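You operate a simulated robot arm through the tools that you are given. There is no shell and no other tool.

Carry out the task below with a simulated robot arm. There is one attempt and no reset: what you move stays moved.

Task
Build wax on the seated plaster die up to the line on the post.
Fine: melt the wax in the wax unit, use the wax spatula and put it back, end with the unit off and shut. Set down upright: wax spatula.

It is judged by the outcome, as a careful person would: the job done as asked, and still so three seconds after it is handed in. It fails if anything else is knocked over, pushed out of place, dropped, spilled or broken.

Robot
A 7-joint arm with a two-finger parallel gripper, fixed in place. Base frame: the origin is on the floor under the middle of its stand, x ahead of it, y to its left, z up; the work surface is at about z = 0.76. Units: m, rad, N and s.
It reaches about 1.247 m from its shoulder. Its first joint turns from -2.304 to 2.304 rad. Payload 3.91 kg.
The tool frame sits at the grasp point between the pads (the TCP): z along the fingers, y along the line on which they close. The tips reach 0.03 m beyond it. The gripper opens to 0.11 m. The fingers are 0.02 m wide and 0.01 m thick; the gripper's body (0.048 by 0.112 m) begins 0.055 m behind the TCP.
Orientation is that of the tool frame in the base frame, as [roll, pitch, yaw] about the fixed x, y, z axes, in that order (R = Rz(yaw) Ry(pitch) Rx(roll)). With the fingers straight down and closing along the base's y, the tool's x points along the base's -x, its y along +y and its z along -z.

Tools
- The arm moves only by the tool servo_tool. Its argument "targets" is a list of rows, each a list of 3 entries, a list of its own where there are three numbers: the shift along the base's x, y, z in m, then the turn, a rotation vector about the base's x, y, z in rad, then the closure in counts, from 0 (fully open) to 255 (shut). In form: [[[x, y, z], [rx, ry, rz], hand], ...]. A call has 1 to 20 rows; each row is the pose to reach, as a shift and turn from the pose commanded when the call began. A row lasts 0.2 s, in which the tool goes at most 0.05 m and 0.15 rad; a call with a longer step from one row to the next is refused whole, and so is a gripper value outside its range. Where a pose cannot be reached the arm comes as near as it can. A force on the tool above 70 N (or 10 N above the force at the start of the call, whichever is more), or a blocked arm, ends the call early, and 0.2 s more pass. The fingers move at their own pace (about 0.108 m/s each) and stop on an object; they squeeze with about 33 N. The grip force told is the motor's: it shows also when the fingers shut on nothing. Time passes only in rows, and 0.2 s behind the last, so rows that repeat a pose let the fingers close. It gives the time, the measured TCP pose, the force on the tool (base axes), the opening and the grip force at its end, in the units of the frame above (readings bear some noise), with the torque about the TCP (base axes, N m) and any sound that the robot's microphone picked up, and new pictures: "views" is both (left out), scene, wrist or none.
- Cameras (640 x 400 px; columns grow to the right, rows downward): "scene" is fixed at [0.2208, -0.5003, 1.5637]; the picture's right is [0.90, -0.45, 0.00], its down [-0.20, -0.41, -0.89] and it looks along [0.40, 0.80, -0.45] (base axes); focal length 357 px, centre (320, 200). "wrist" rides on the gripper at [0.072, 0.017, -0.103] in the tool frame; the picture's right is [-0.23, 0.97, 0.00], its down [-0.76, -0.18, -0.62] and it looks along [-0.61, -0.14, 0.78] (tool axes); focal length 222 px, centre (320, 200). There is no depth. A picture from a camera that has moved, and an enlarged one, comes with that camera's place and axes in the base frame and with its lens.
- inspect(camera, box): a new picture of the part [left, top, right, bottom] of that camera's present view, enlarged. The clock stands still meanwhile.
- close_job(): hands the job in; it is judged then, once.

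Places have to be worked out from the pictures, the camera data and where the tool is seen. Open the gripper and draw the arm clear of the work before you hand the job in, unless the task says otherwise.

The tools are called after "Emit:" as name(argument=value, ...) on one line, values as JSON. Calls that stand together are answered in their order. servo_tool: Moves the arm, as the interface text tells. Its arguments: {"type":"object","properties":{"targets":{"type":"array"},"views":{"type":"string","enum":["both","scene","wrist","none"]}},"required":["targets"]} The other tools are called the same way: inspect (camera, box) takes an enlarged picture of a part of a camera's view; close_job () hands the job in.

At the start:

```text
time_s: 0.0
tool_pos: [0.3363, 0.4919, 1.1944]
tool_rot: [-3.141, 0.001, 3.141]
ft_force: [0.5, -0.9, 0.6]
wrist_torque: [-0.01, -0.01, -0.02]
width: 0.1101
grasp_force: 0.1
```

scene: 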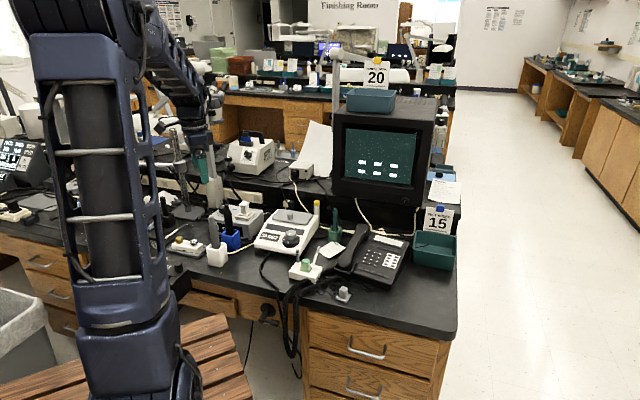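
wrist: 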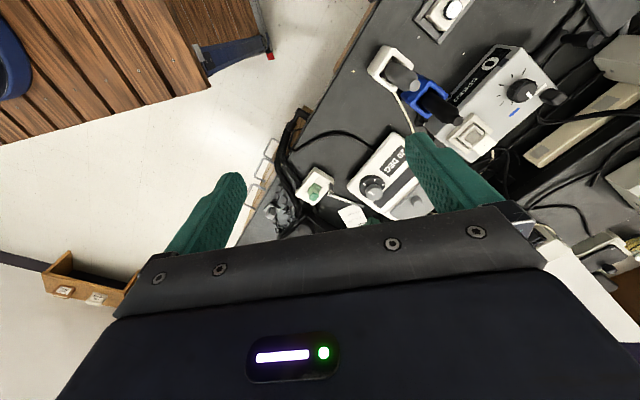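

I start by looking closely at the bench in both cameras to find the wax unit, spatula and die.

Emit:
inspect(camera="scene", box=[160, 180, 320, 280])

Emit:
inspect(camera="scene", box=[240, 190, 400, 310])

Emit:
inspect(camera="wrist", box=[250, 0, 450, 240])

Emit:
inspect(camera="wrist", box=[440, 0, 640, 240])

```text
4.00 times, centred on (240, 230) of scene
camera zoom: at [0.2208, -0.5003, 1.5637], right [0.9, -0.45, 0.0], down [-0.2, -0.41, -0.89], along [0.4, 0.8, -0.45], focal length 1427 px, centre (640, 80)
```

zoom: 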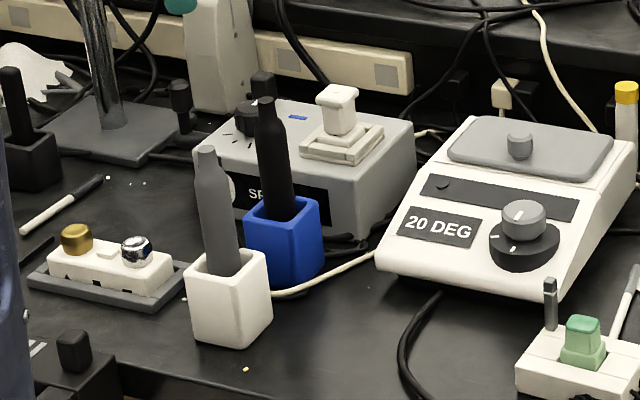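

```text
3.33 times, centred on (320, 250) of scene
camera zoom: at [0.2208, -0.5003, 1.5637], right [0.9, -0.45, 0.0], down [-0.2, -0.41, -0.89], along [0.4, 0.8, -0.45], focal length 1189 px, centre (320, 33)
```

zoom: 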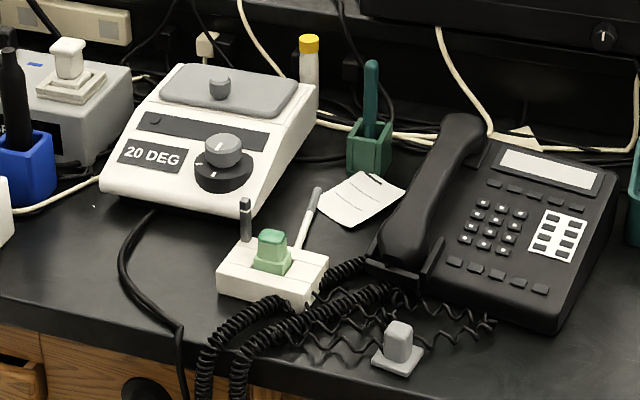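

```text
1.67 times, centred on (350, 120) of wrist
camera zoom: at [0.2622, 0.5075, 1.2971], right [0.23, 0.97, 0.0], down [0.76, -0.18, 0.62], along [0.61, -0.14, -0.78], focal length 370 px, centre (270, 333)
```

zoom: 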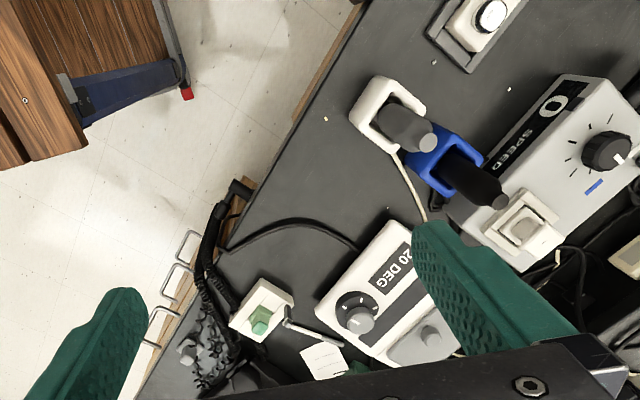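

```text
1.67 times, centred on (540, 120) of wrist
camera zoom: at [0.2622, 0.5075, 1.2971], right [0.23, 0.97, 0.0], down [0.76, -0.18, 0.62], along [0.61, -0.14, -0.78], focal length 370 px, centre (-47, 333)
```

zoom: 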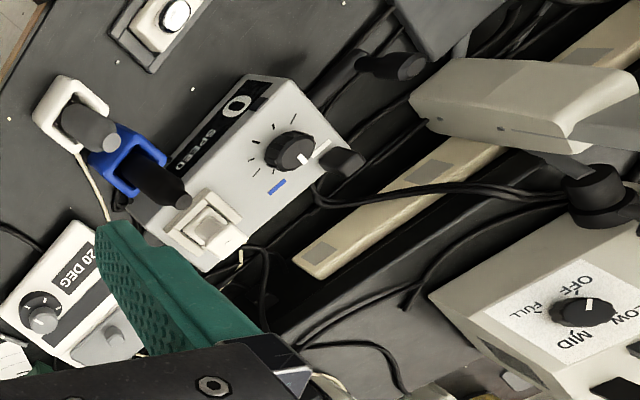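

The likely wax unit is the white "20 DEG" box with the grey lid, and the die with a post sits near (0.62, 0.41). I move the wrist camera in higher over that area for a closer look.

Emit:
servo_tool(targets=[[[0.03, -0.01, -0.01], [0, 0, 0], 0], [[0.06, -0.02, -0.03], [0, 0, 0], 0], [[0.09, -0.03, -0.05], [0, 0, 0], 0], [[0.12, -0.04, -0.07], [0, 0, 0], 0], [[0.15, -0.05, -0.09], [0, 0, 0], 0], [[0.18, -0.06, -0.1], [0, 0, 0], 0], [[0.21, -0.07, -0.11], [0, 0, 0], 0], [[0.24, -0.07, -0.11], [0, 0, 0], 0]], views="both")

```text
time_s: 1.8
tool_pos: [0.5734, 0.4202, 1.0837]
tool_rot: [3.141, 0.0, -3.139]
ft_force: [0.0, -0.2, 0.6]
wrist_torque: [0.0, 0.01, -0.02]
width: 0.1099
grasp_force: 0.1
camera wrist: at [0.5009, 0.4377, 1.1874], right [0.23, 0.97, 0.0], down [0.76, -0.18, 0.62], along [0.61, -0.14, -0.78], focal length 222 px, centre (320, 200)
```

scene: 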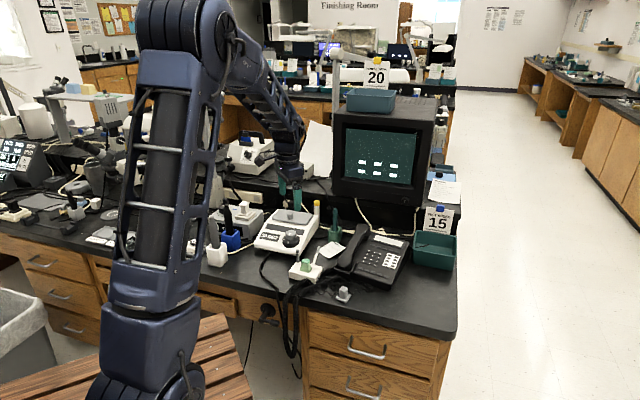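
wrist: 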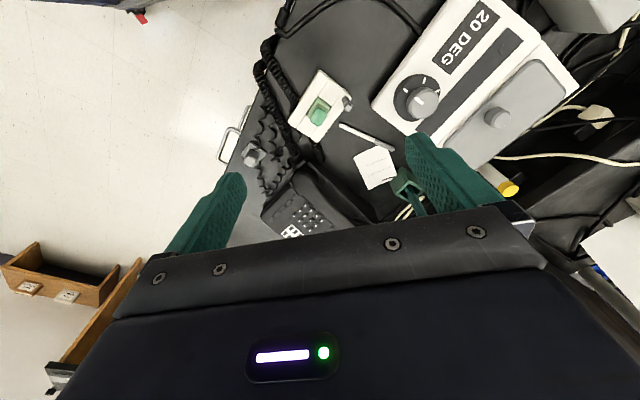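

The unit, die stand, a white rod and the teal holder are all in the wrist view now. I enlarge each part.

Emit:
inspect(camera="wrist", box=[270, 50, 430, 210])

Emit:
inspect(camera="wrist", box=[360, 0, 580, 160])

Emit:
inspect(camera="scene", box=[280, 190, 360, 240])

Emit:
inspect(camera="scene", box=[280, 240, 360, 310])

Emit:
inspect(camera="scene", box=[0, 180, 120, 260])

```text
2.50 times, centred on (350, 130) of wrist
camera zoom: at [0.5009, 0.4377, 1.1874], right [0.23, 0.97, 0.0], down [0.76, -0.18, 0.62], along [0.61, -0.14, -0.78], focal length 555 px, centre (245, 375)
```

zoom: 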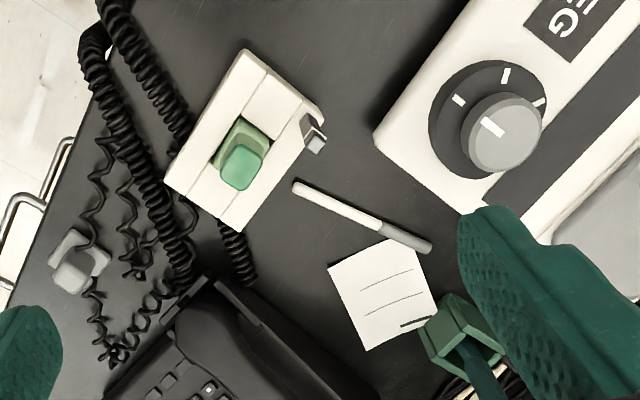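

```text
2.50 times, centred on (470, 80) of wrist
camera zoom: at [0.5009, 0.4377, 1.1874], right [0.23, 0.97, 0.0], down [0.76, -0.18, 0.62], along [0.61, -0.14, -0.78], focal length 555 px, centre (-55, 500)
```

zoom: 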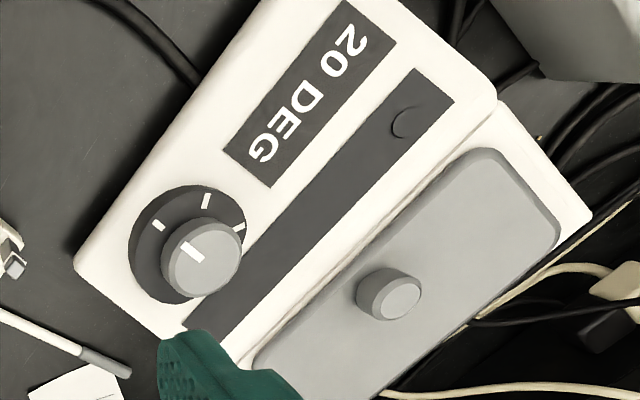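

```text
8.00 times, centred on (320, 215) of scene
camera zoom: at [0.2208, -0.5003, 1.5637], right [0.9, -0.45, 0.0], down [-0.2, -0.41, -0.89], along [0.4, 0.8, -0.45], focal length 2854 px, centre (320, 80)
```

zoom: 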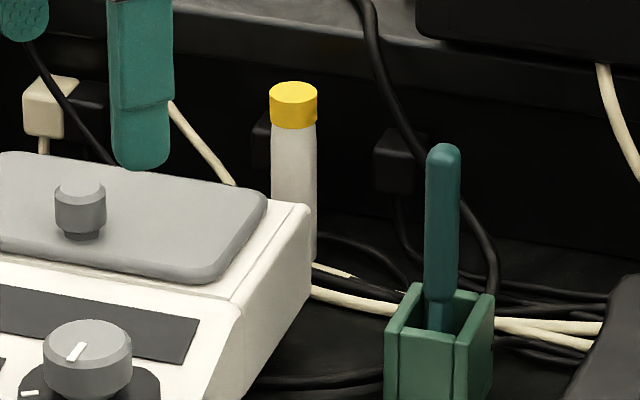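

```text
5.71 times, centred on (320, 275) of scene
camera zoom: at [0.2208, -0.5003, 1.5637], right [0.9, -0.45, 0.0], down [-0.2, -0.41, -0.89], along [0.4, 0.8, -0.45], focal length 2038 px, centre (320, -229)
```

zoom: 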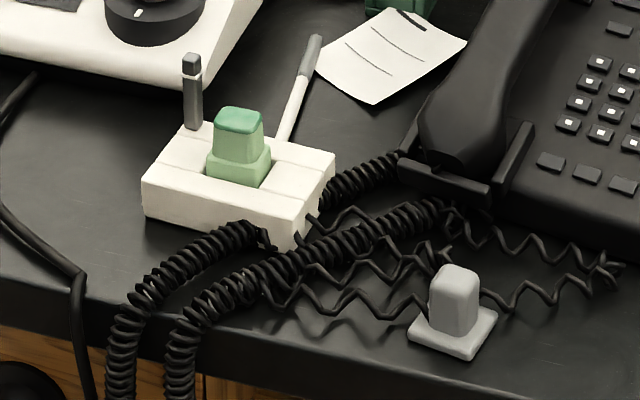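

```text
5.00 times, centred on (60, 220) of scene
camera zoom: at [0.2208, -0.5003, 1.5637], right [0.9, -0.45, 0.0], down [-0.2, -0.41, -0.89], along [0.4, 0.8, -0.45], focal length 1784 px, centre (1620, 100)
```

zoom: 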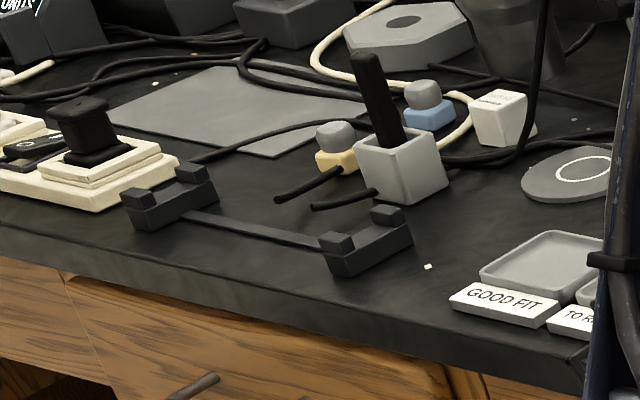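

The die stand (green die, grey post with a light line), the wax unit with dial and lid knob, and a teal tool in a teal holder make up this station. I move over the dial for a closer view.

Emit:
servo_tool(targets=[[[0.01, 0.04, -0.02], [0, 0, 0], 0], [[0.02, 0.08, -0.04], [0, 0, 0], 0], [[0.03, 0.11, -0.06], [0, 0, 0], 0], [[0.03, 0.14, -0.08], [0, 0, 0], 0]], views="both")

```text
time_s: 2.8
tool_pos: [0.6046, 0.5604, 1.0027]
tool_rot: [3.139, 0.001, 3.141]
ft_force: [-0.3, -1.1, 0.2]
wrist_torque: [0.0, -0.01, 0.02]
width: 0.11
grasp_force: 0.1
camera wrist: at [0.5326, 0.5776, 1.1065], right [0.23, 0.97, 0.0], down [0.76, -0.18, 0.62], along [0.61, -0.14, -0.78], focal length 222 px, centre (320, 200)
```

scene: 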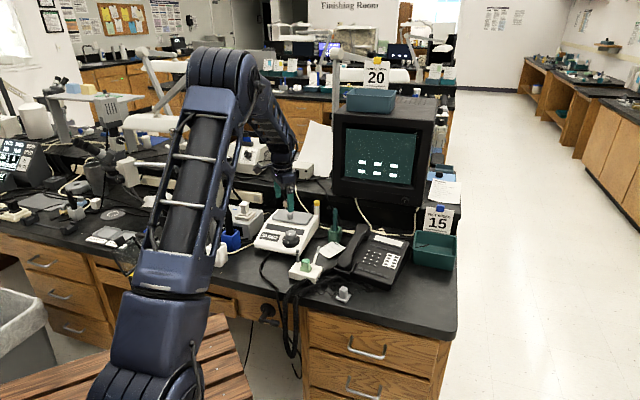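
wrist: 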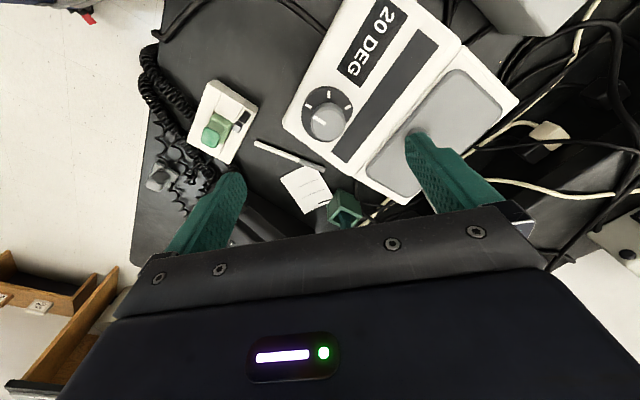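

Emit:
inspect(camera="wrist", box=[270, 50, 400, 180])

Emit:
inspect(camera="wrist", box=[180, 60, 380, 220])

Emit:
inspect(camera="scene", box=[250, 200, 330, 260])

Emit:
inspect(camera="scene", box=[60, 160, 240, 280])

```text
3.08 times, centred on (335, 115) of wrist
camera zoom: at [0.5326, 0.5776, 1.1065], right [0.23, 0.97, 0.0], down [0.76, -0.18, 0.62], along [0.61, -0.14, -0.78], focal length 684 px, centre (274, 462)
```

zoom: 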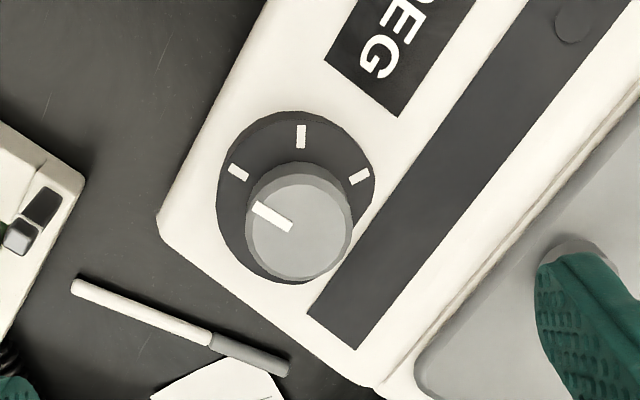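

```text
2.50 times, centred on (280, 140) of wrist
camera zoom: at [0.5326, 0.5776, 1.1065], right [0.23, 0.97, 0.0], down [0.76, -0.18, 0.62], along [0.61, -0.14, -0.78], focal length 555 px, centre (420, 350)
```

zoom: 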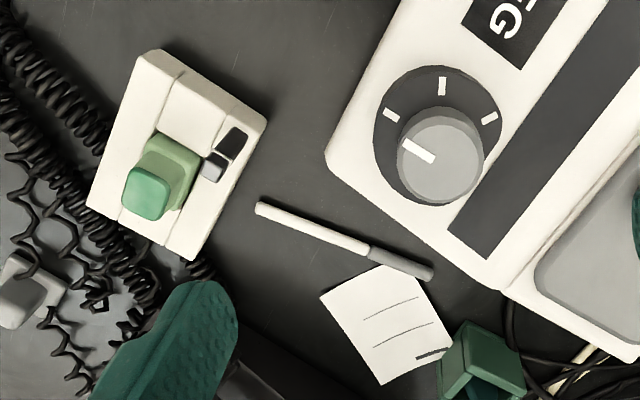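

```text
6.67 times, centred on (290, 230) of scene
camera zoom: at [0.2208, -0.5003, 1.5637], right [0.9, -0.45, 0.0], down [-0.2, -0.41, -0.89], along [0.4, 0.8, -0.45], focal length 2378 px, centre (520, 0)
```

zoom: 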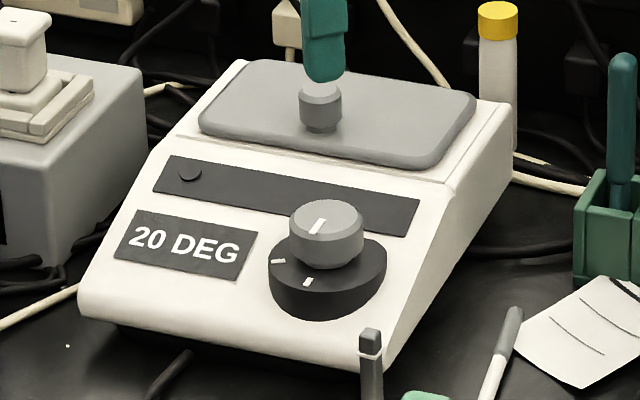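

```text
3.33 times, centred on (150, 220) of scene
camera zoom: at [0.2208, -0.5003, 1.5637], right [0.9, -0.45, 0.0], down [-0.2, -0.41, -0.89], along [0.4, 0.8, -0.45], focal length 1189 px, centre (887, 133)
```

zoom: 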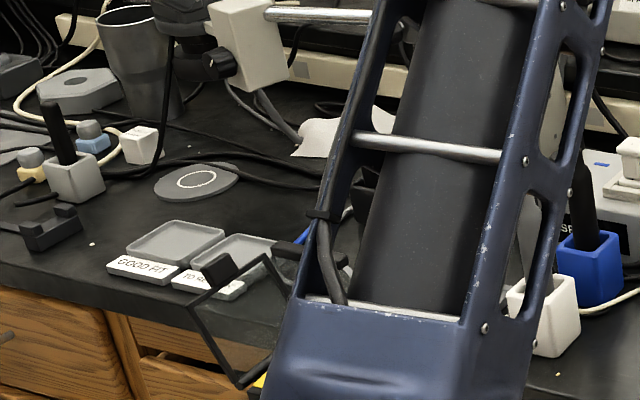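

The dial's pointer sits on the front tick, with two more ticks clockwise. Before choosing the spatula I look at the other upright tools (white and blue holders) near (0.37, 0.64) and (0.44, 0.72).

Emit:
servo_tool(targets=[[[-0.04, 0.01, 0.01], [0, 0, 0], 0], [[-0.08, 0.02, 0.02], [0, 0, 0], 0], [[-0.12, 0.03, 0.03], [0, 0, 0], 0], [[-0.16, 0.04, 0.04], [0, 0, 0], 0], [[-0.2, 0.05, 0.05], [0, 0, 0], 0], [[-0.22, 0.06, 0.05], [0, 0, 0], 0]], views="both")

```text
time_s: 4.2
tool_pos: [0.384, 0.6212, 1.055]
tool_rot: [-3.141, -0.001, -3.141]
ft_force: [0.7, -0.1, -0.2]
wrist_torque: [0.03, 0.01, 0.0]
width: 0.11
grasp_force: 0.0
camera wrist: at [0.3116, 0.6386, 1.158], right [0.23, 0.97, 0.0], down [0.76, -0.18, 0.62], along [0.61, -0.14, -0.78], focal length 222 px, centre (320, 200)
```

scene: 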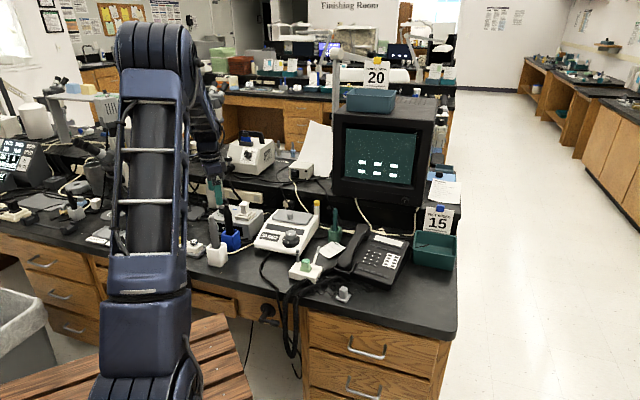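
wrist: 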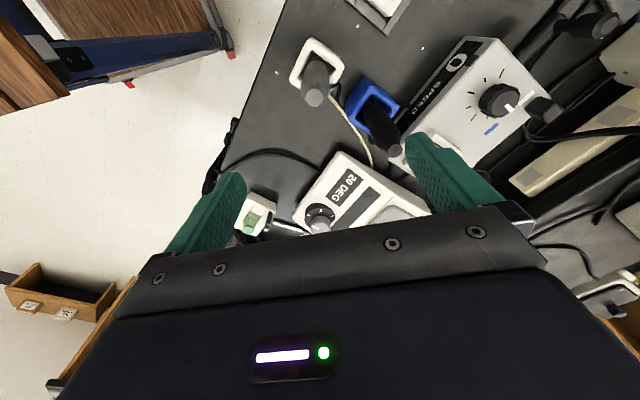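

Emit:
inspect(camera="wrist", box=[270, 20, 430, 160])

Emit:
inspect(camera="scene", box=[190, 190, 270, 280])

Emit:
inspect(camera="scene", box=[310, 190, 360, 250])

Emit:
inspect(camera="scene", box=[50, 180, 110, 230])

Emit:
inspect(camera="wrist", box=[420, 0, 640, 160])

```text
2.86 times, centred on (350, 90) of wrist
camera zoom: at [0.3116, 0.6386, 1.158], right [0.23, 0.97, 0.0], down [0.76, -0.18, 0.62], along [0.61, -0.14, -0.78], focal length 635 px, centre (234, 514)
```

zoom: 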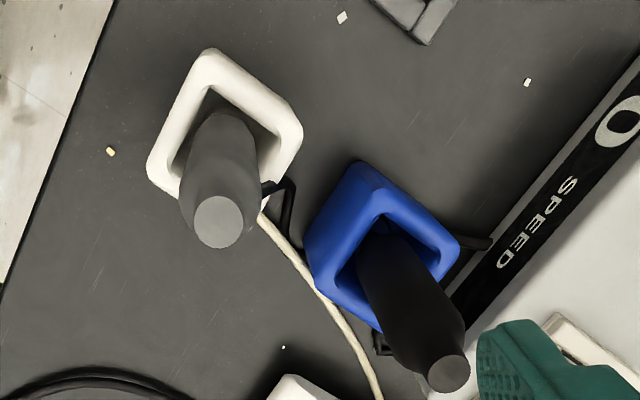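

```text
4.44 times, centred on (230, 235) of scene
camera zoom: at [0.2208, -0.5003, 1.5637], right [0.9, -0.45, 0.0], down [-0.2, -0.41, -0.89], along [0.4, 0.8, -0.45], focal length 1585 px, centre (720, 44)
```

zoom: 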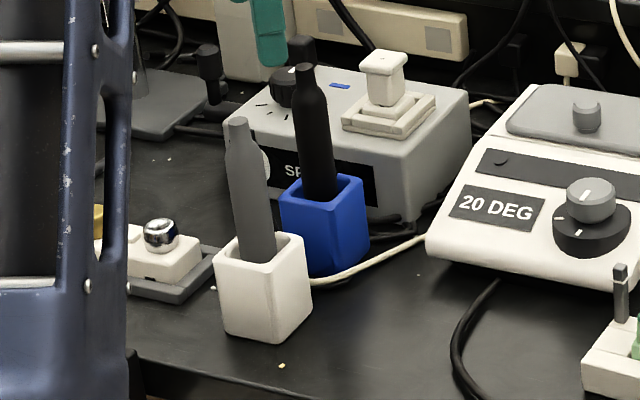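

```text
6.67 times, centred on (335, 220) of scene
camera zoom: at [0.2208, -0.5003, 1.5637], right [0.9, -0.45, 0.0], down [-0.2, -0.41, -0.89], along [0.4, 0.8, -0.45], focal length 2378 px, centre (220, 67)
```

zoom: 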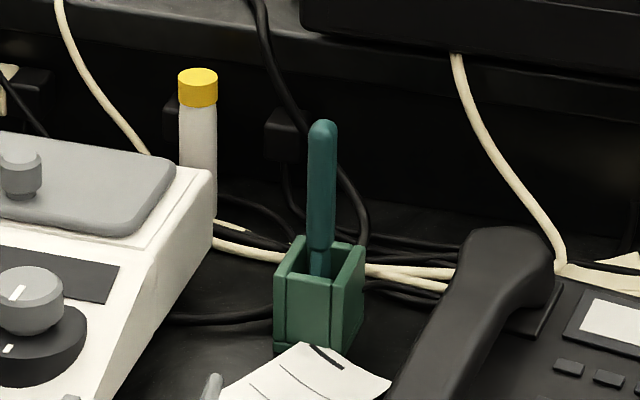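

```text
8.00 times, centred on (80, 205) of scene
camera zoom: at [0.2208, -0.5003, 1.5637], right [0.9, -0.45, 0.0], down [-0.2, -0.41, -0.89], along [0.4, 0.8, -0.45], focal length 2854 px, centre (2240, 160)
```

zoom: 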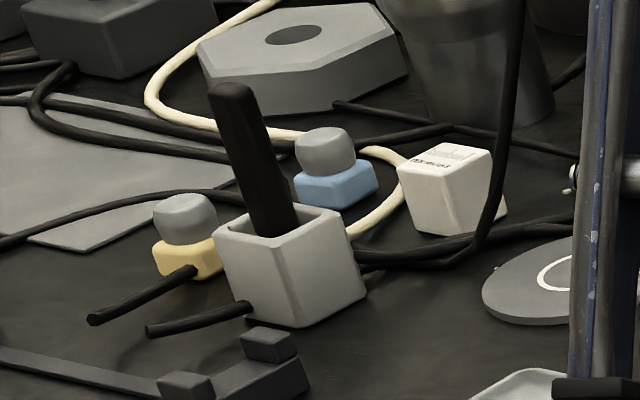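

```text
2.50 times, centred on (530, 80) of wrist
camera zoom: at [0.3116, 0.6386, 1.158], right [0.23, 0.97, 0.0], down [0.76, -0.18, 0.62], along [0.61, -0.14, -0.78], focal length 555 px, centre (-205, 500)
```

zoom: 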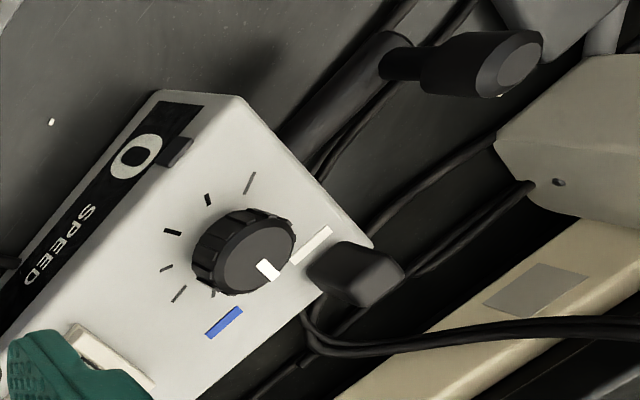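

The tools in the white and blue holders have motor cords (handpieces), so the teal tool in the teal holder beside the wax unit is the spatula. The unit is turned about 45° with a panel sloped about 20°; I move above the dial (about [0.629, 0.567, 0.838]) and tilt to align with its axis.

Emit:
servo_tool(targets=[[[0.03, -0.01, -0.01], [0.06, -0.06, 0], 0], [[0.06, -0.02, -0.02], [0.12, -0.12, 0], 0], [[0.09, -0.03, -0.03], [0.18, -0.18, 0], 0], [[0.12, -0.04, -0.04], [0.247, -0.247, 0], 0], [[0.15, -0.05, -0.05], [0.247, -0.247, 0], 0], [[0.18, -0.06, -0.06], [0.247, -0.247, 0], 0], [[0.21, -0.07, -0.08], [0.247, -0.247, 0], 0], [[0.228, -0.073, -0.115], [0.247, -0.247, 0], 0]], views="both")

```text
time_s: 6.0
tool_pos: [0.6144, 0.5472, 0.9386]
tool_rot: [2.889, 0.246, 3.112]
ft_force: [-0.8, 0.9, 0.3]
wrist_torque: [0.0, 0.02, 0.01]
width: 0.1101
grasp_force: 0.0
camera wrist: at [0.5178, 0.5406, 1.0228], right [0.19, 0.94, 0.29], down [0.59, -0.35, 0.73], along [0.78, 0.04, -0.62], focal length 222 px, centre (320, 200)
```

scene: 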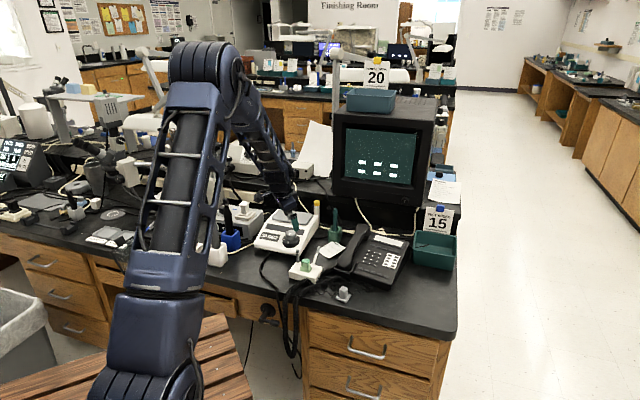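
wrist: 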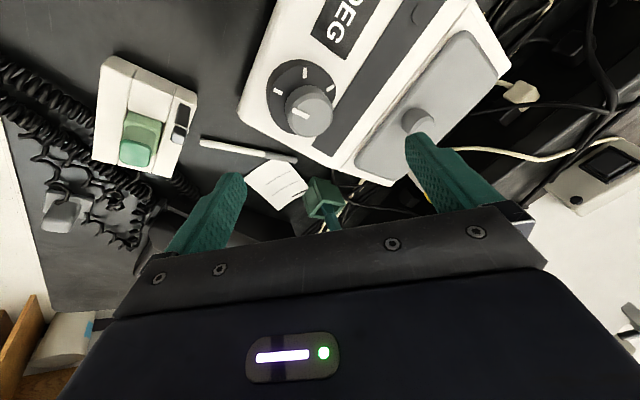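

The tilt went as expected; I enlarge the dial to refine its centre and axis.

Emit:
inspect(camera="wrist", box=[240, 40, 380, 160])

Emit:
inspect(camera="wrist", box=[80, 40, 220, 200])

Emit:
inspect(camera="scene", box=[270, 200, 330, 250])

```text
3.33 times, centred on (310, 100) of wrist
camera zoom: at [0.5178, 0.5406, 1.0228], right [0.19, 0.94, 0.29], down [0.59, -0.35, 0.73], along [0.78, 0.04, -0.62], focal length 740 px, centre (353, 533)
```

zoom: 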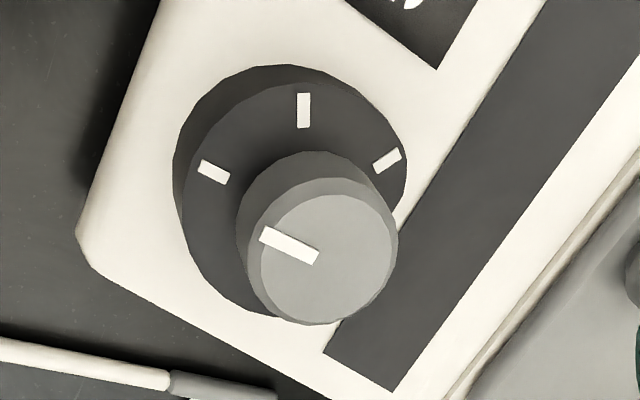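

```text
2.50 times, centred on (150, 120) of wrist
camera zoom: at [0.5178, 0.5406, 1.0228], right [0.19, 0.94, 0.29], down [0.59, -0.35, 0.73], along [0.78, 0.04, -0.62], focal length 555 px, centre (745, 400)
```

zoom: 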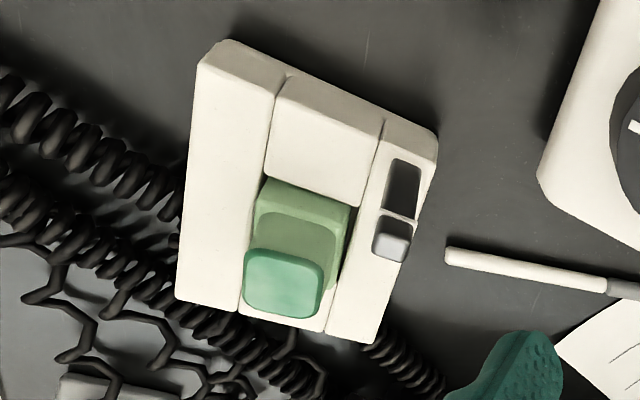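

```text
8.00 times, centred on (300, 225) of scene
camera zoom: at [0.2208, -0.5003, 1.5637], right [0.9, -0.45, 0.0], down [-0.2, -0.41, -0.89], along [0.4, 0.8, -0.45], focal length 2854 px, centre (480, 0)
```

zoom: 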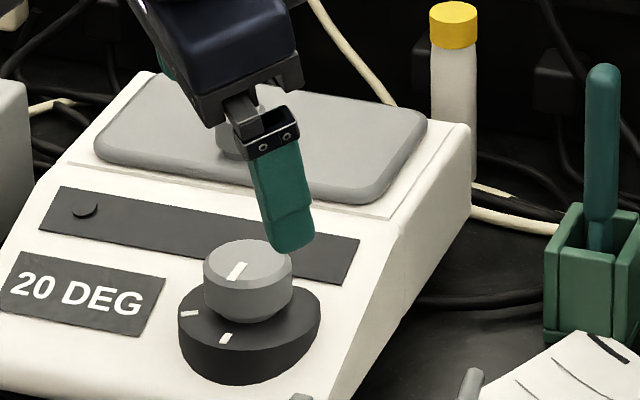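

The tick geometry over three views shows the dial stands vertically (axis straight up, centre about [0.629, 0.566], top z≈0.838, ticks 60° apart), so I undo the tilt and centre over it.

Emit:
servo_tool(targets=[[[0.004, 0.005, 0.0], [-0.062, 0.062, 0], 0], [[0.008, 0.01, 0.0], [-0.124, 0.124, 0], 0], [[0.012, 0.015, 0.0], [-0.186, 0.186, 0], 0], [[0.016, 0.018, 0.0], [-0.247, 0.247, 0], 0]], views="none")

Emit:
servo_tool(targets=[[[0, 0, 0], [0, 0, 0.145], 0], [[0, 0, 0], [0, 0, 0.29], 0], [[0, 0, 0], [0, 0, 0.435], 0], [[0, 0, 0], [0, 0, 0.58], 0], [[0, 0, 0], [0, 0, 0.725], 0], [[0, 0, 0], [0, 0, 0.873], 0], [[0, 0, 0], [0, 0, 0.873], 0]], views="both")

```text
time_s: 7.0
tool_pos: [0.6292, 0.5661, 0.9386]
tool_rot: [3.14, 0.0, -3.141]
ft_force: [-0.2, 0.2, 0.1]
wrist_torque: [0.03, -0.02, -0.02]
width: 0.1096
grasp_force: 0.1
```

```text
time_s: 8.6
tool_pos: [0.629, 0.5657, 0.9371]
tool_rot: [3.141, 0.002, -2.265]
ft_force: [0.8, -1.1, -0.1]
wrist_torque: [0.01, 0.01, 0.01]
width: 0.1106
grasp_force: 0.0
camera wrist: at [0.5695, 0.5208, 1.0416], right [-0.6, 0.8, 0.0], down [0.62, 0.47, 0.62], along [0.5, 0.38, -0.78], focal length 222 px, centre (320, 200)
```

scene: 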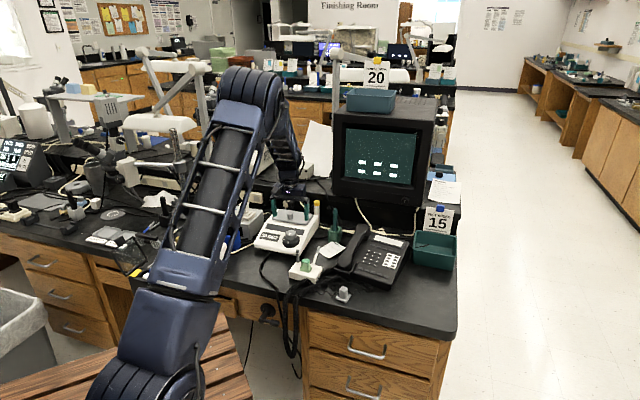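
wrist: 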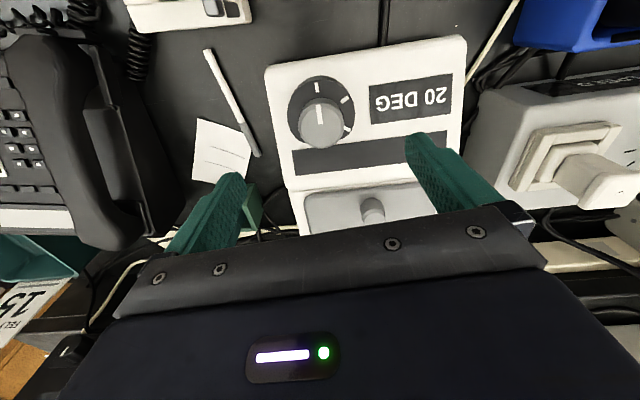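

Now the closing direction is across the unit. I enlarge to check the knob centre relative to the tool axis (expected at about (320,125)).

Emit:
inspect(camera="wrist", box=[270, 60, 370, 160])

```text
4.00 times, centred on (320, 110) of wrist
camera zoom: at [0.5695, 0.5208, 1.0416], right [-0.6, 0.8, 0.0], down [0.62, 0.47, 0.62], along [0.5, 0.38, -0.78], focal length 888 px, centre (320, 560)
```

zoom: 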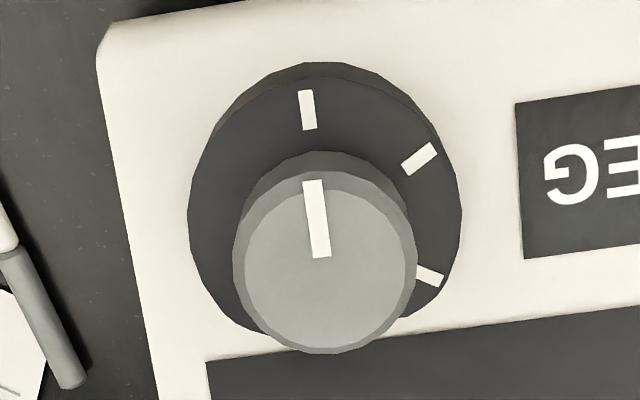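

The knob is centred under the tool within ~1.5 mm. I descend so the tips overlap the knob by about 11 mm and close on it.

Emit:
servo_tool(targets=[[[0, 0, -0.03], [0, 0, 0], 0], [[0, 0, -0.055], [0, 0, 0], 0], [[0, 0, -0.07], [0, 0, 0], 0], [[0, 0, -0.08], [0, 0, 0], 0], [[0, 0, -0.08], [0, 0, 0], 200], [[0, 0, -0.08], [0, 0, 0], 200], [[0, 0, -0.08], [0, 0, 0], 200]], views="both")

```text
time_s: 10.2
tool_pos: [0.6288, 0.5659, 0.8574]
tool_rot: [3.141, 0.0, -2.267]
ft_force: [-9.2, 9.8, -1.5]
wrist_torque: [0.08, -0.25, 0.03]
width: 0.0413
grasp_force: 44.9
camera wrist: at [0.5685, 0.5215, 0.9618], right [-0.6, 0.8, 0.0], down [0.62, 0.47, 0.62], along [0.5, 0.38, -0.78], focal length 222 px, centre (320, 200)
```

scene: 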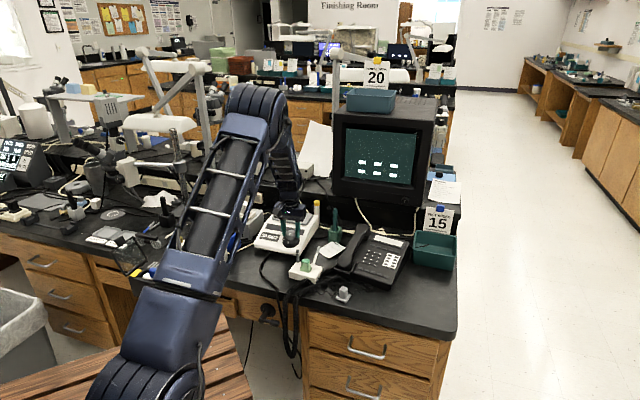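
wrist: 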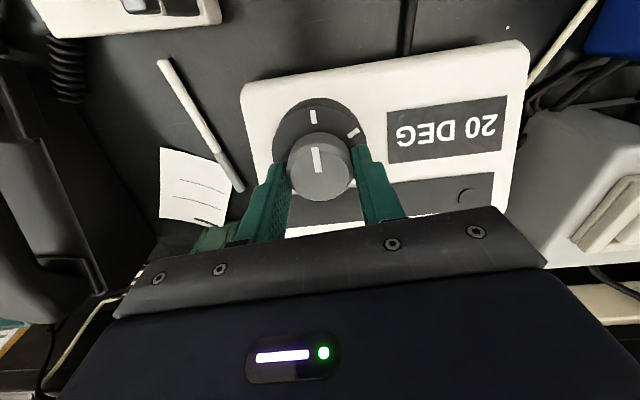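

The fingers are on the knob (41 mm) with a slight side force; I ease 1 mm toward that side and turn clockwise 60° to the second tick.

Emit:
servo_tool(targets=[[[-0.001, 0.001, 0], [0, 0, 0], 200], [[-0.001, 0.001, 0], [0, 0, -0.13], 200], [[-0.001, 0.001, 0], [0, 0, -0.26], 200], [[-0.001, 0.001, 0], [0, 0, -0.39], 200], [[-0.001, 0.001, 0], [0, 0, -0.52], 200], [[-0.001, 0.001, 0], [0, 0, -0.65], 200], [[-0.001, 0.001, 0], [0, 0, -0.78], 200], [[-0.001, 0.001, 0], [0, 0, -0.91], 200], [[-0.001, 0.001, 0], [0, 0, -1.04], 200], [[-0.001, 0.001, 0], [0, 0, -1.05], 200]], views="both")

```text
time_s: 12.4
tool_pos: [0.629, 0.5651, 0.8587]
tool_rot: [-3.141, -0.001, 2.965]
ft_force: [3.2, -16.9, -0.7]
wrist_torque: [-0.06, -1.22, 0.0]
width: 0.0417
grasp_force: 44.7
camera wrist: at [0.5597, 0.5952, 0.9618], right [0.4, 0.92, 0.0], down [0.72, -0.31, 0.62], along [0.57, -0.25, -0.78], focal length 222 px, centre (320, 200)
```

scene: 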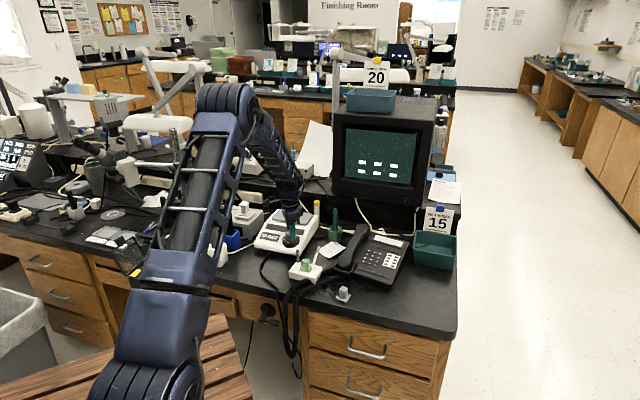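
wrist: 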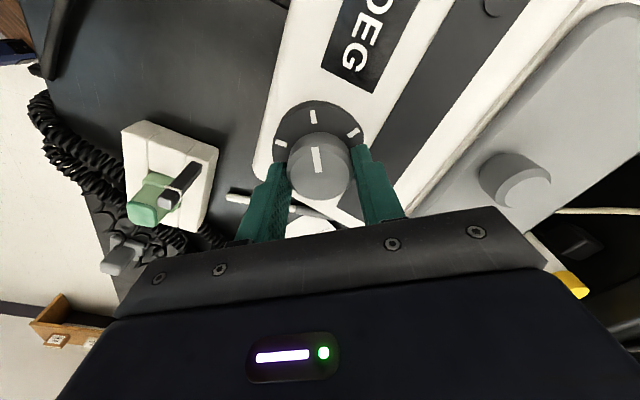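

The pointer now lines up with the second tick. I open only partway (to clear the sloped panel), rise, and look at the display.

Emit:
servo_tool(targets=[[[0, 0, 0], [0, 0, 0], 135], [[0, 0, 0], [0, 0, 0], 135], [[0, 0, 0.02], [0, 0, 0], 135], [[0, 0, 0.05], [0, 0, 0], 135], [[0, 0, 0.09], [0, 0, 0], 100], [[-0.03, 0, 0.12], [0, 0, 0], 50]], views="both")

Emit:
inspect(camera="wrist", box=[240, 0, 460, 180])

Emit:
inspect(camera="scene", box=[250, 200, 330, 260])

```text
time_s: 13.8
tool_pos: [0.5978, 0.5664, 0.9797]
tool_rot: [-3.14, 0.001, 2.967]
ft_force: [0.8, 0.2, 0.0]
wrist_torque: [0.01, 0.04, -0.02]
width: 0.0886
grasp_force: 0.1
camera wrist: at [0.5292, 0.5957, 1.0829], right [0.4, 0.92, 0.0], down [0.72, -0.31, 0.62], along [0.57, -0.25, -0.78], focal length 222 px, centre (320, 200)
```

scene: 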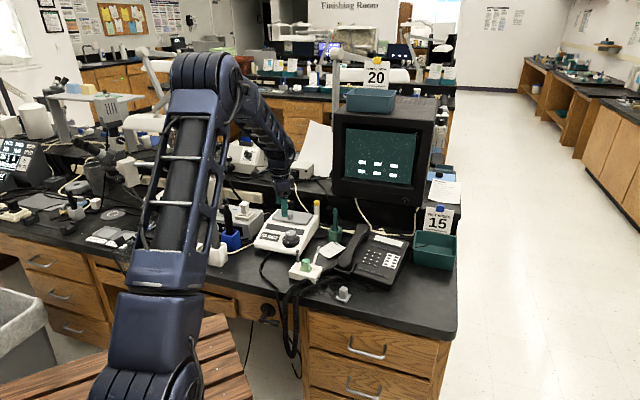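
wrist: 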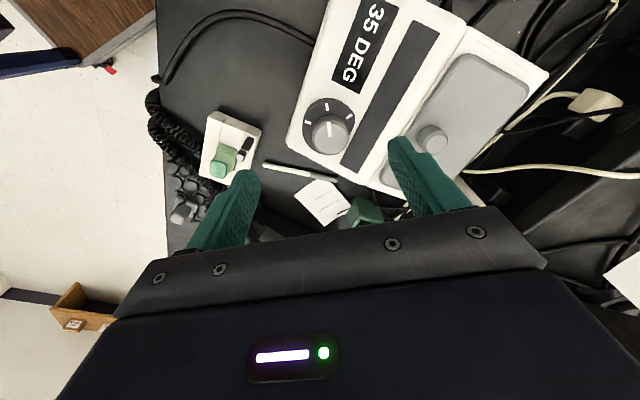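

```text
2.22 times, centred on (350, 90) of wrist
camera zoom: at [0.5292, 0.5957, 1.0829], right [0.4, 0.92, 0.0], down [0.72, -0.31, 0.62], along [0.57, -0.25, -0.78], focal length 494 px, centre (253, 444)
```

zoom: 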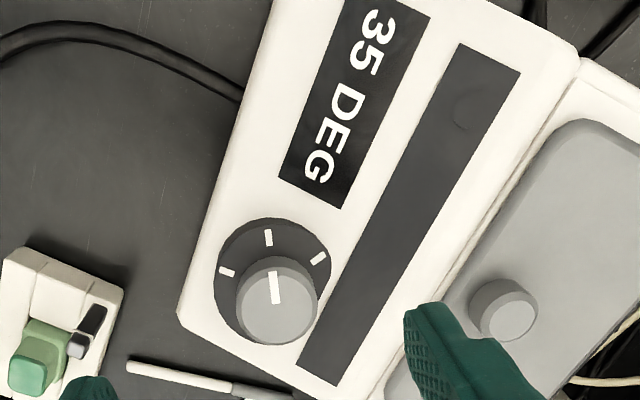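

```text
6.67 times, centred on (290, 230) of scene
camera zoom: at [0.2208, -0.5003, 1.5637], right [0.9, -0.45, 0.0], down [-0.2, -0.41, -0.89], along [0.4, 0.8, -0.45], focal length 2378 px, centre (520, 0)
```

zoom: 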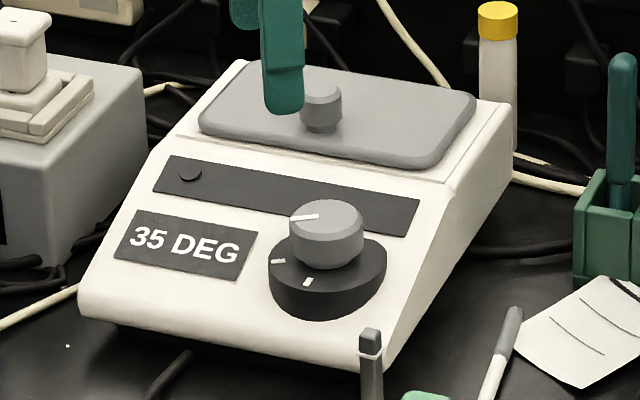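

The display climbed to 35 DEG, so the second tick heats. Next is the lid: its knob top is at about [0.670, 0.671, 0.855]; I move above it with the fingers closing across the unit.

Emit:
servo_tool(targets=[[[0.01, 0.015, 0], [0, 0, 0.137], 50], [[0.02, 0.03, 0], [0, 0, 0.274], 50], [[0.03, 0.045, 0], [0, 0, 0.411], 50], [[0.04, 0.06, 0], [0, 0, 0.548], 50], [[0.05, 0.075, 0], [0, 0, 0.685], 50], [[0.06, 0.09, -0.01], [0, 0, 0.822], 50], [[0.0715, 0.105, -0.02], [0, 0, 0.96], 50], [[0.0715, 0.105, -0.02], [0, 0, 0.96], 50]], views="both")

Emit:
inspect(camera="wrist", box=[240, 40, 400, 180])

Emit:
inspect(camera="scene", box=[250, 180, 330, 250])

```text
time_s: 15.6
tool_pos: [0.6698, 0.6719, 0.9576]
tool_rot: [-3.141, 0.0, -2.356]
ft_force: [0.1, -0.5, 0.3]
wrist_torque: [0.0, 0.0, 0.03]
width: 0.0884
grasp_force: 0.1
camera wrist: at [0.6064, 0.6324, 1.0616], right [-0.53, 0.85, 0.0], down [0.66, 0.41, 0.62], along [0.53, 0.33, -0.78], focal length 222 px, centre (320, 200)
```

scene: 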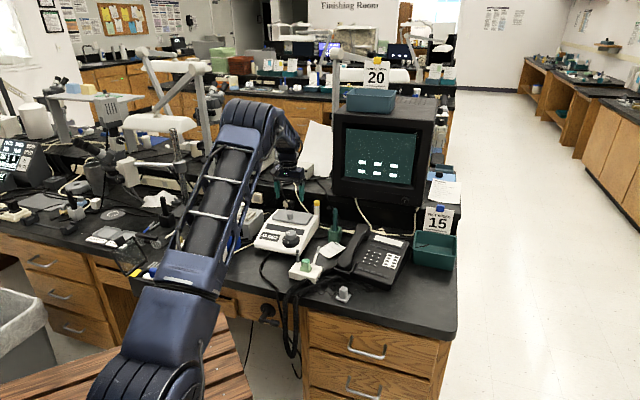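
wrist: 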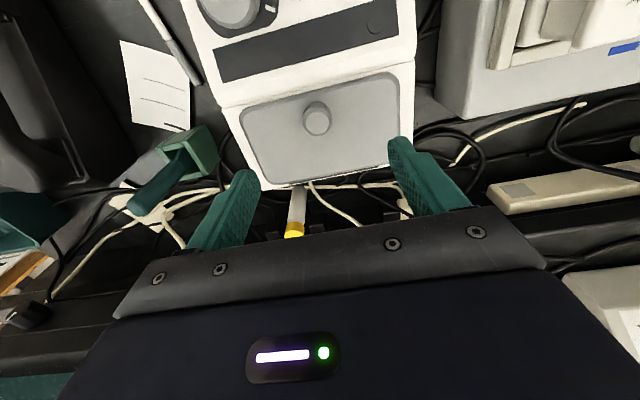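

```text
2.86 times, centred on (320, 110) of wrist
camera zoom: at [0.6064, 0.6324, 1.0616], right [-0.53, 0.85, 0.0], down [0.66, 0.41, 0.62], along [0.53, 0.33, -0.78], focal length 635 px, centre (320, 457)
```

zoom: 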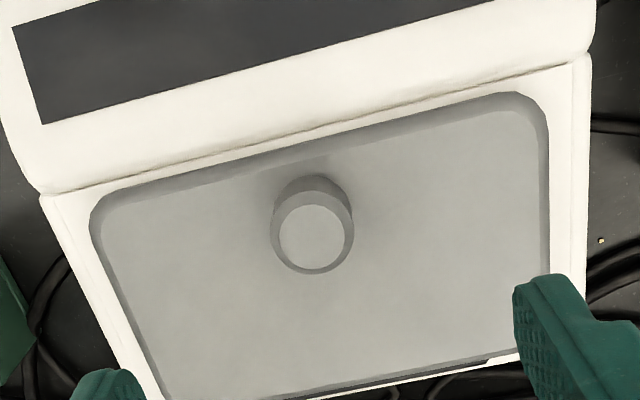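

```text
5.71 times, centred on (290, 215) of scene
camera zoom: at [0.2208, -0.5003, 1.5637], right [0.9, -0.45, 0.0], down [-0.2, -0.41, -0.89], along [0.4, 0.8, -0.45], focal length 2038 px, centre (491, 114)
```

zoom: 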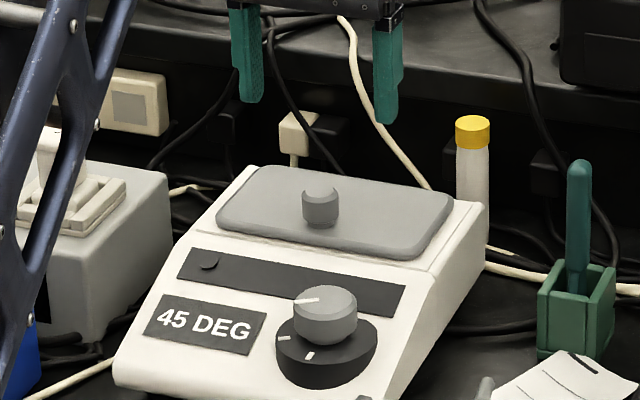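

The display shows 45 DEG and rising. Triangulating the lid knob gives its top at about [0.669, 0.668, 0.860], so I descend to TCP z≈0.877 and grip it.

Emit:
servo_tool(targets=[[[-0.0012, -0.0035, -0.03], [0, 0, 0], 50], [[-0.0012, -0.0035, -0.055], [0, 0, 0], 50], [[-0.0012, -0.0035, -0.07], [0, 0, 0], 50], [[-0.0012, -0.0035, -0.08], [0, 0, 0], 50], [[-0.0012, -0.0035, -0.08], [0, 0, 0], 220], [[-0.0012, -0.0035, -0.08], [0, 0, 0], 220], [[-0.0012, -0.0035, -0.08], [0, 0, 0], 220]], views="both")

Emit:
inspect(camera="scene", box=[250, 180, 330, 250])

```text
time_s: 17.2
tool_pos: [0.6672, 0.6684, 0.8775]
tool_rot: [3.141, -0.001, -2.358]
ft_force: [-1.3, 6.3, -1.6]
wrist_torque: [-0.17, -0.34, -0.02]
width: 0.0259
grasp_force: 45.3
camera wrist: at [0.605, 0.6298, 0.9815], right [-0.53, 0.85, 0.0], down [0.66, 0.41, 0.62], along [0.53, 0.33, -0.78], focal length 222 px, centre (320, 200)
```

scene: 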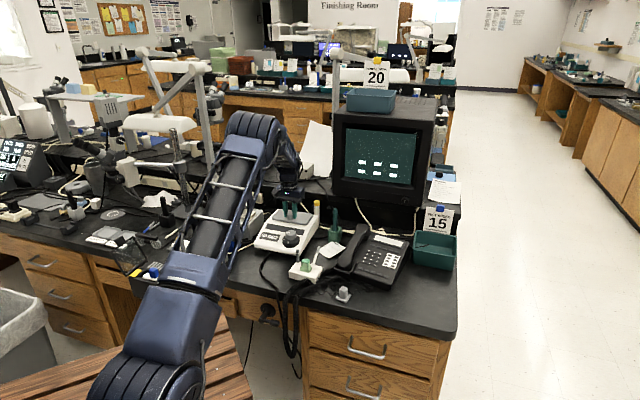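
wrist: 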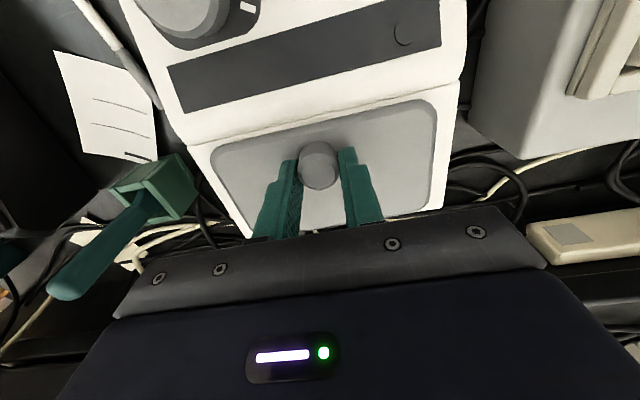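

```text
5.71 times, centred on (290, 215) of scene
camera zoom: at [0.2208, -0.5003, 1.5637], right [0.9, -0.45, 0.0], down [-0.2, -0.41, -0.89], along [0.4, 0.8, -0.45], focal length 2038 px, centre (491, 114)
```

zoom: 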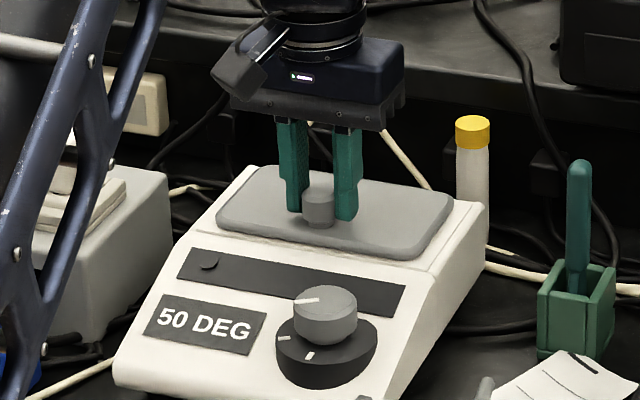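

The lid knob is gripped (26 mm), display 50 DEG. I lift 1.5 cm gently to learn whether the lid is loose or hinged.

Emit:
servo_tool(targets=[[[0, 0, 0.005], [0, 0, 0], 220], [[0, 0, 0.01], [0, 0, 0], 220], [[0, 0, 0.015], [0, 0, 0], 220]], views="both")

Emit:
inspect(camera="scene", box=[250, 180, 330, 250])

```text
time_s: 18.0
tool_pos: [0.6694, 0.6694, 0.892]
tool_rot: [3.142, -0.002, -2.357]
ft_force: [7.6, 25.8, -23.2]
wrist_torque: [-0.35, 0.09, -0.03]
width: 0.026
grasp_force: 44.8
camera wrist: at [0.6053, 0.63, 0.9955], right [-0.53, 0.85, 0.0], down [0.67, 0.41, 0.62], along [0.53, 0.33, -0.78], focal length 222 px, centre (320, 200)
```

scene: 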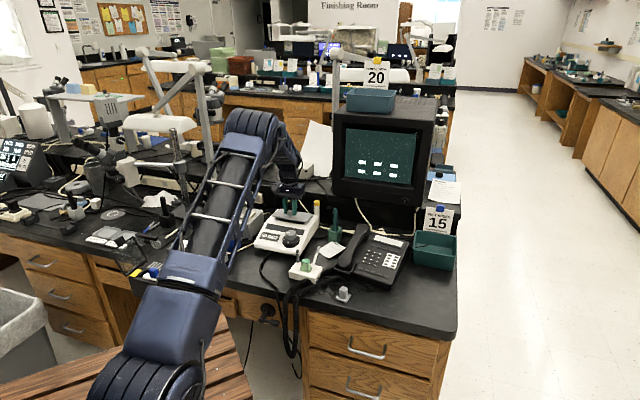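
wrist: 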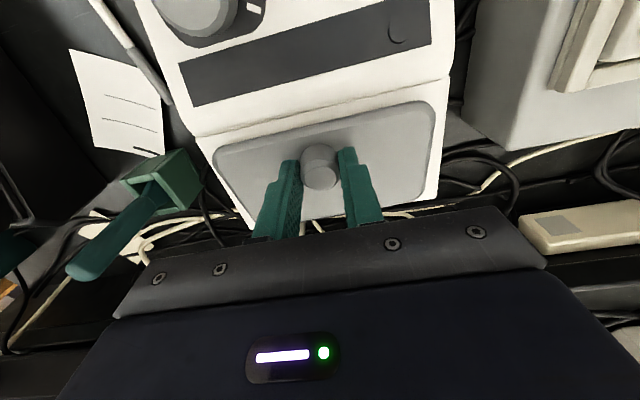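

```text
5.71 times, centred on (290, 215) of scene
camera zoom: at [0.2208, -0.5003, 1.5637], right [0.9, -0.45, 0.0], down [-0.2, -0.41, -0.89], along [0.4, 0.8, -0.45], focal length 2038 px, centre (491, 114)
```

zoom: 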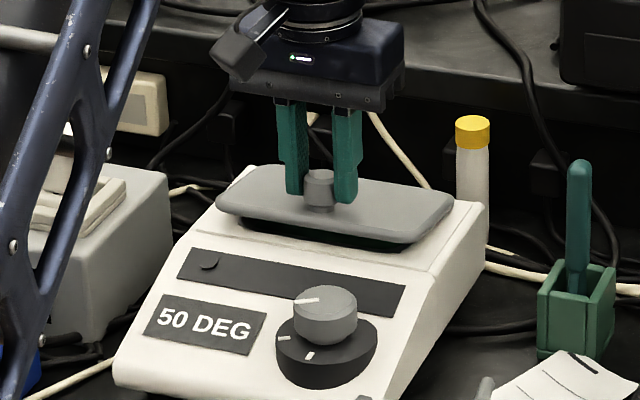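

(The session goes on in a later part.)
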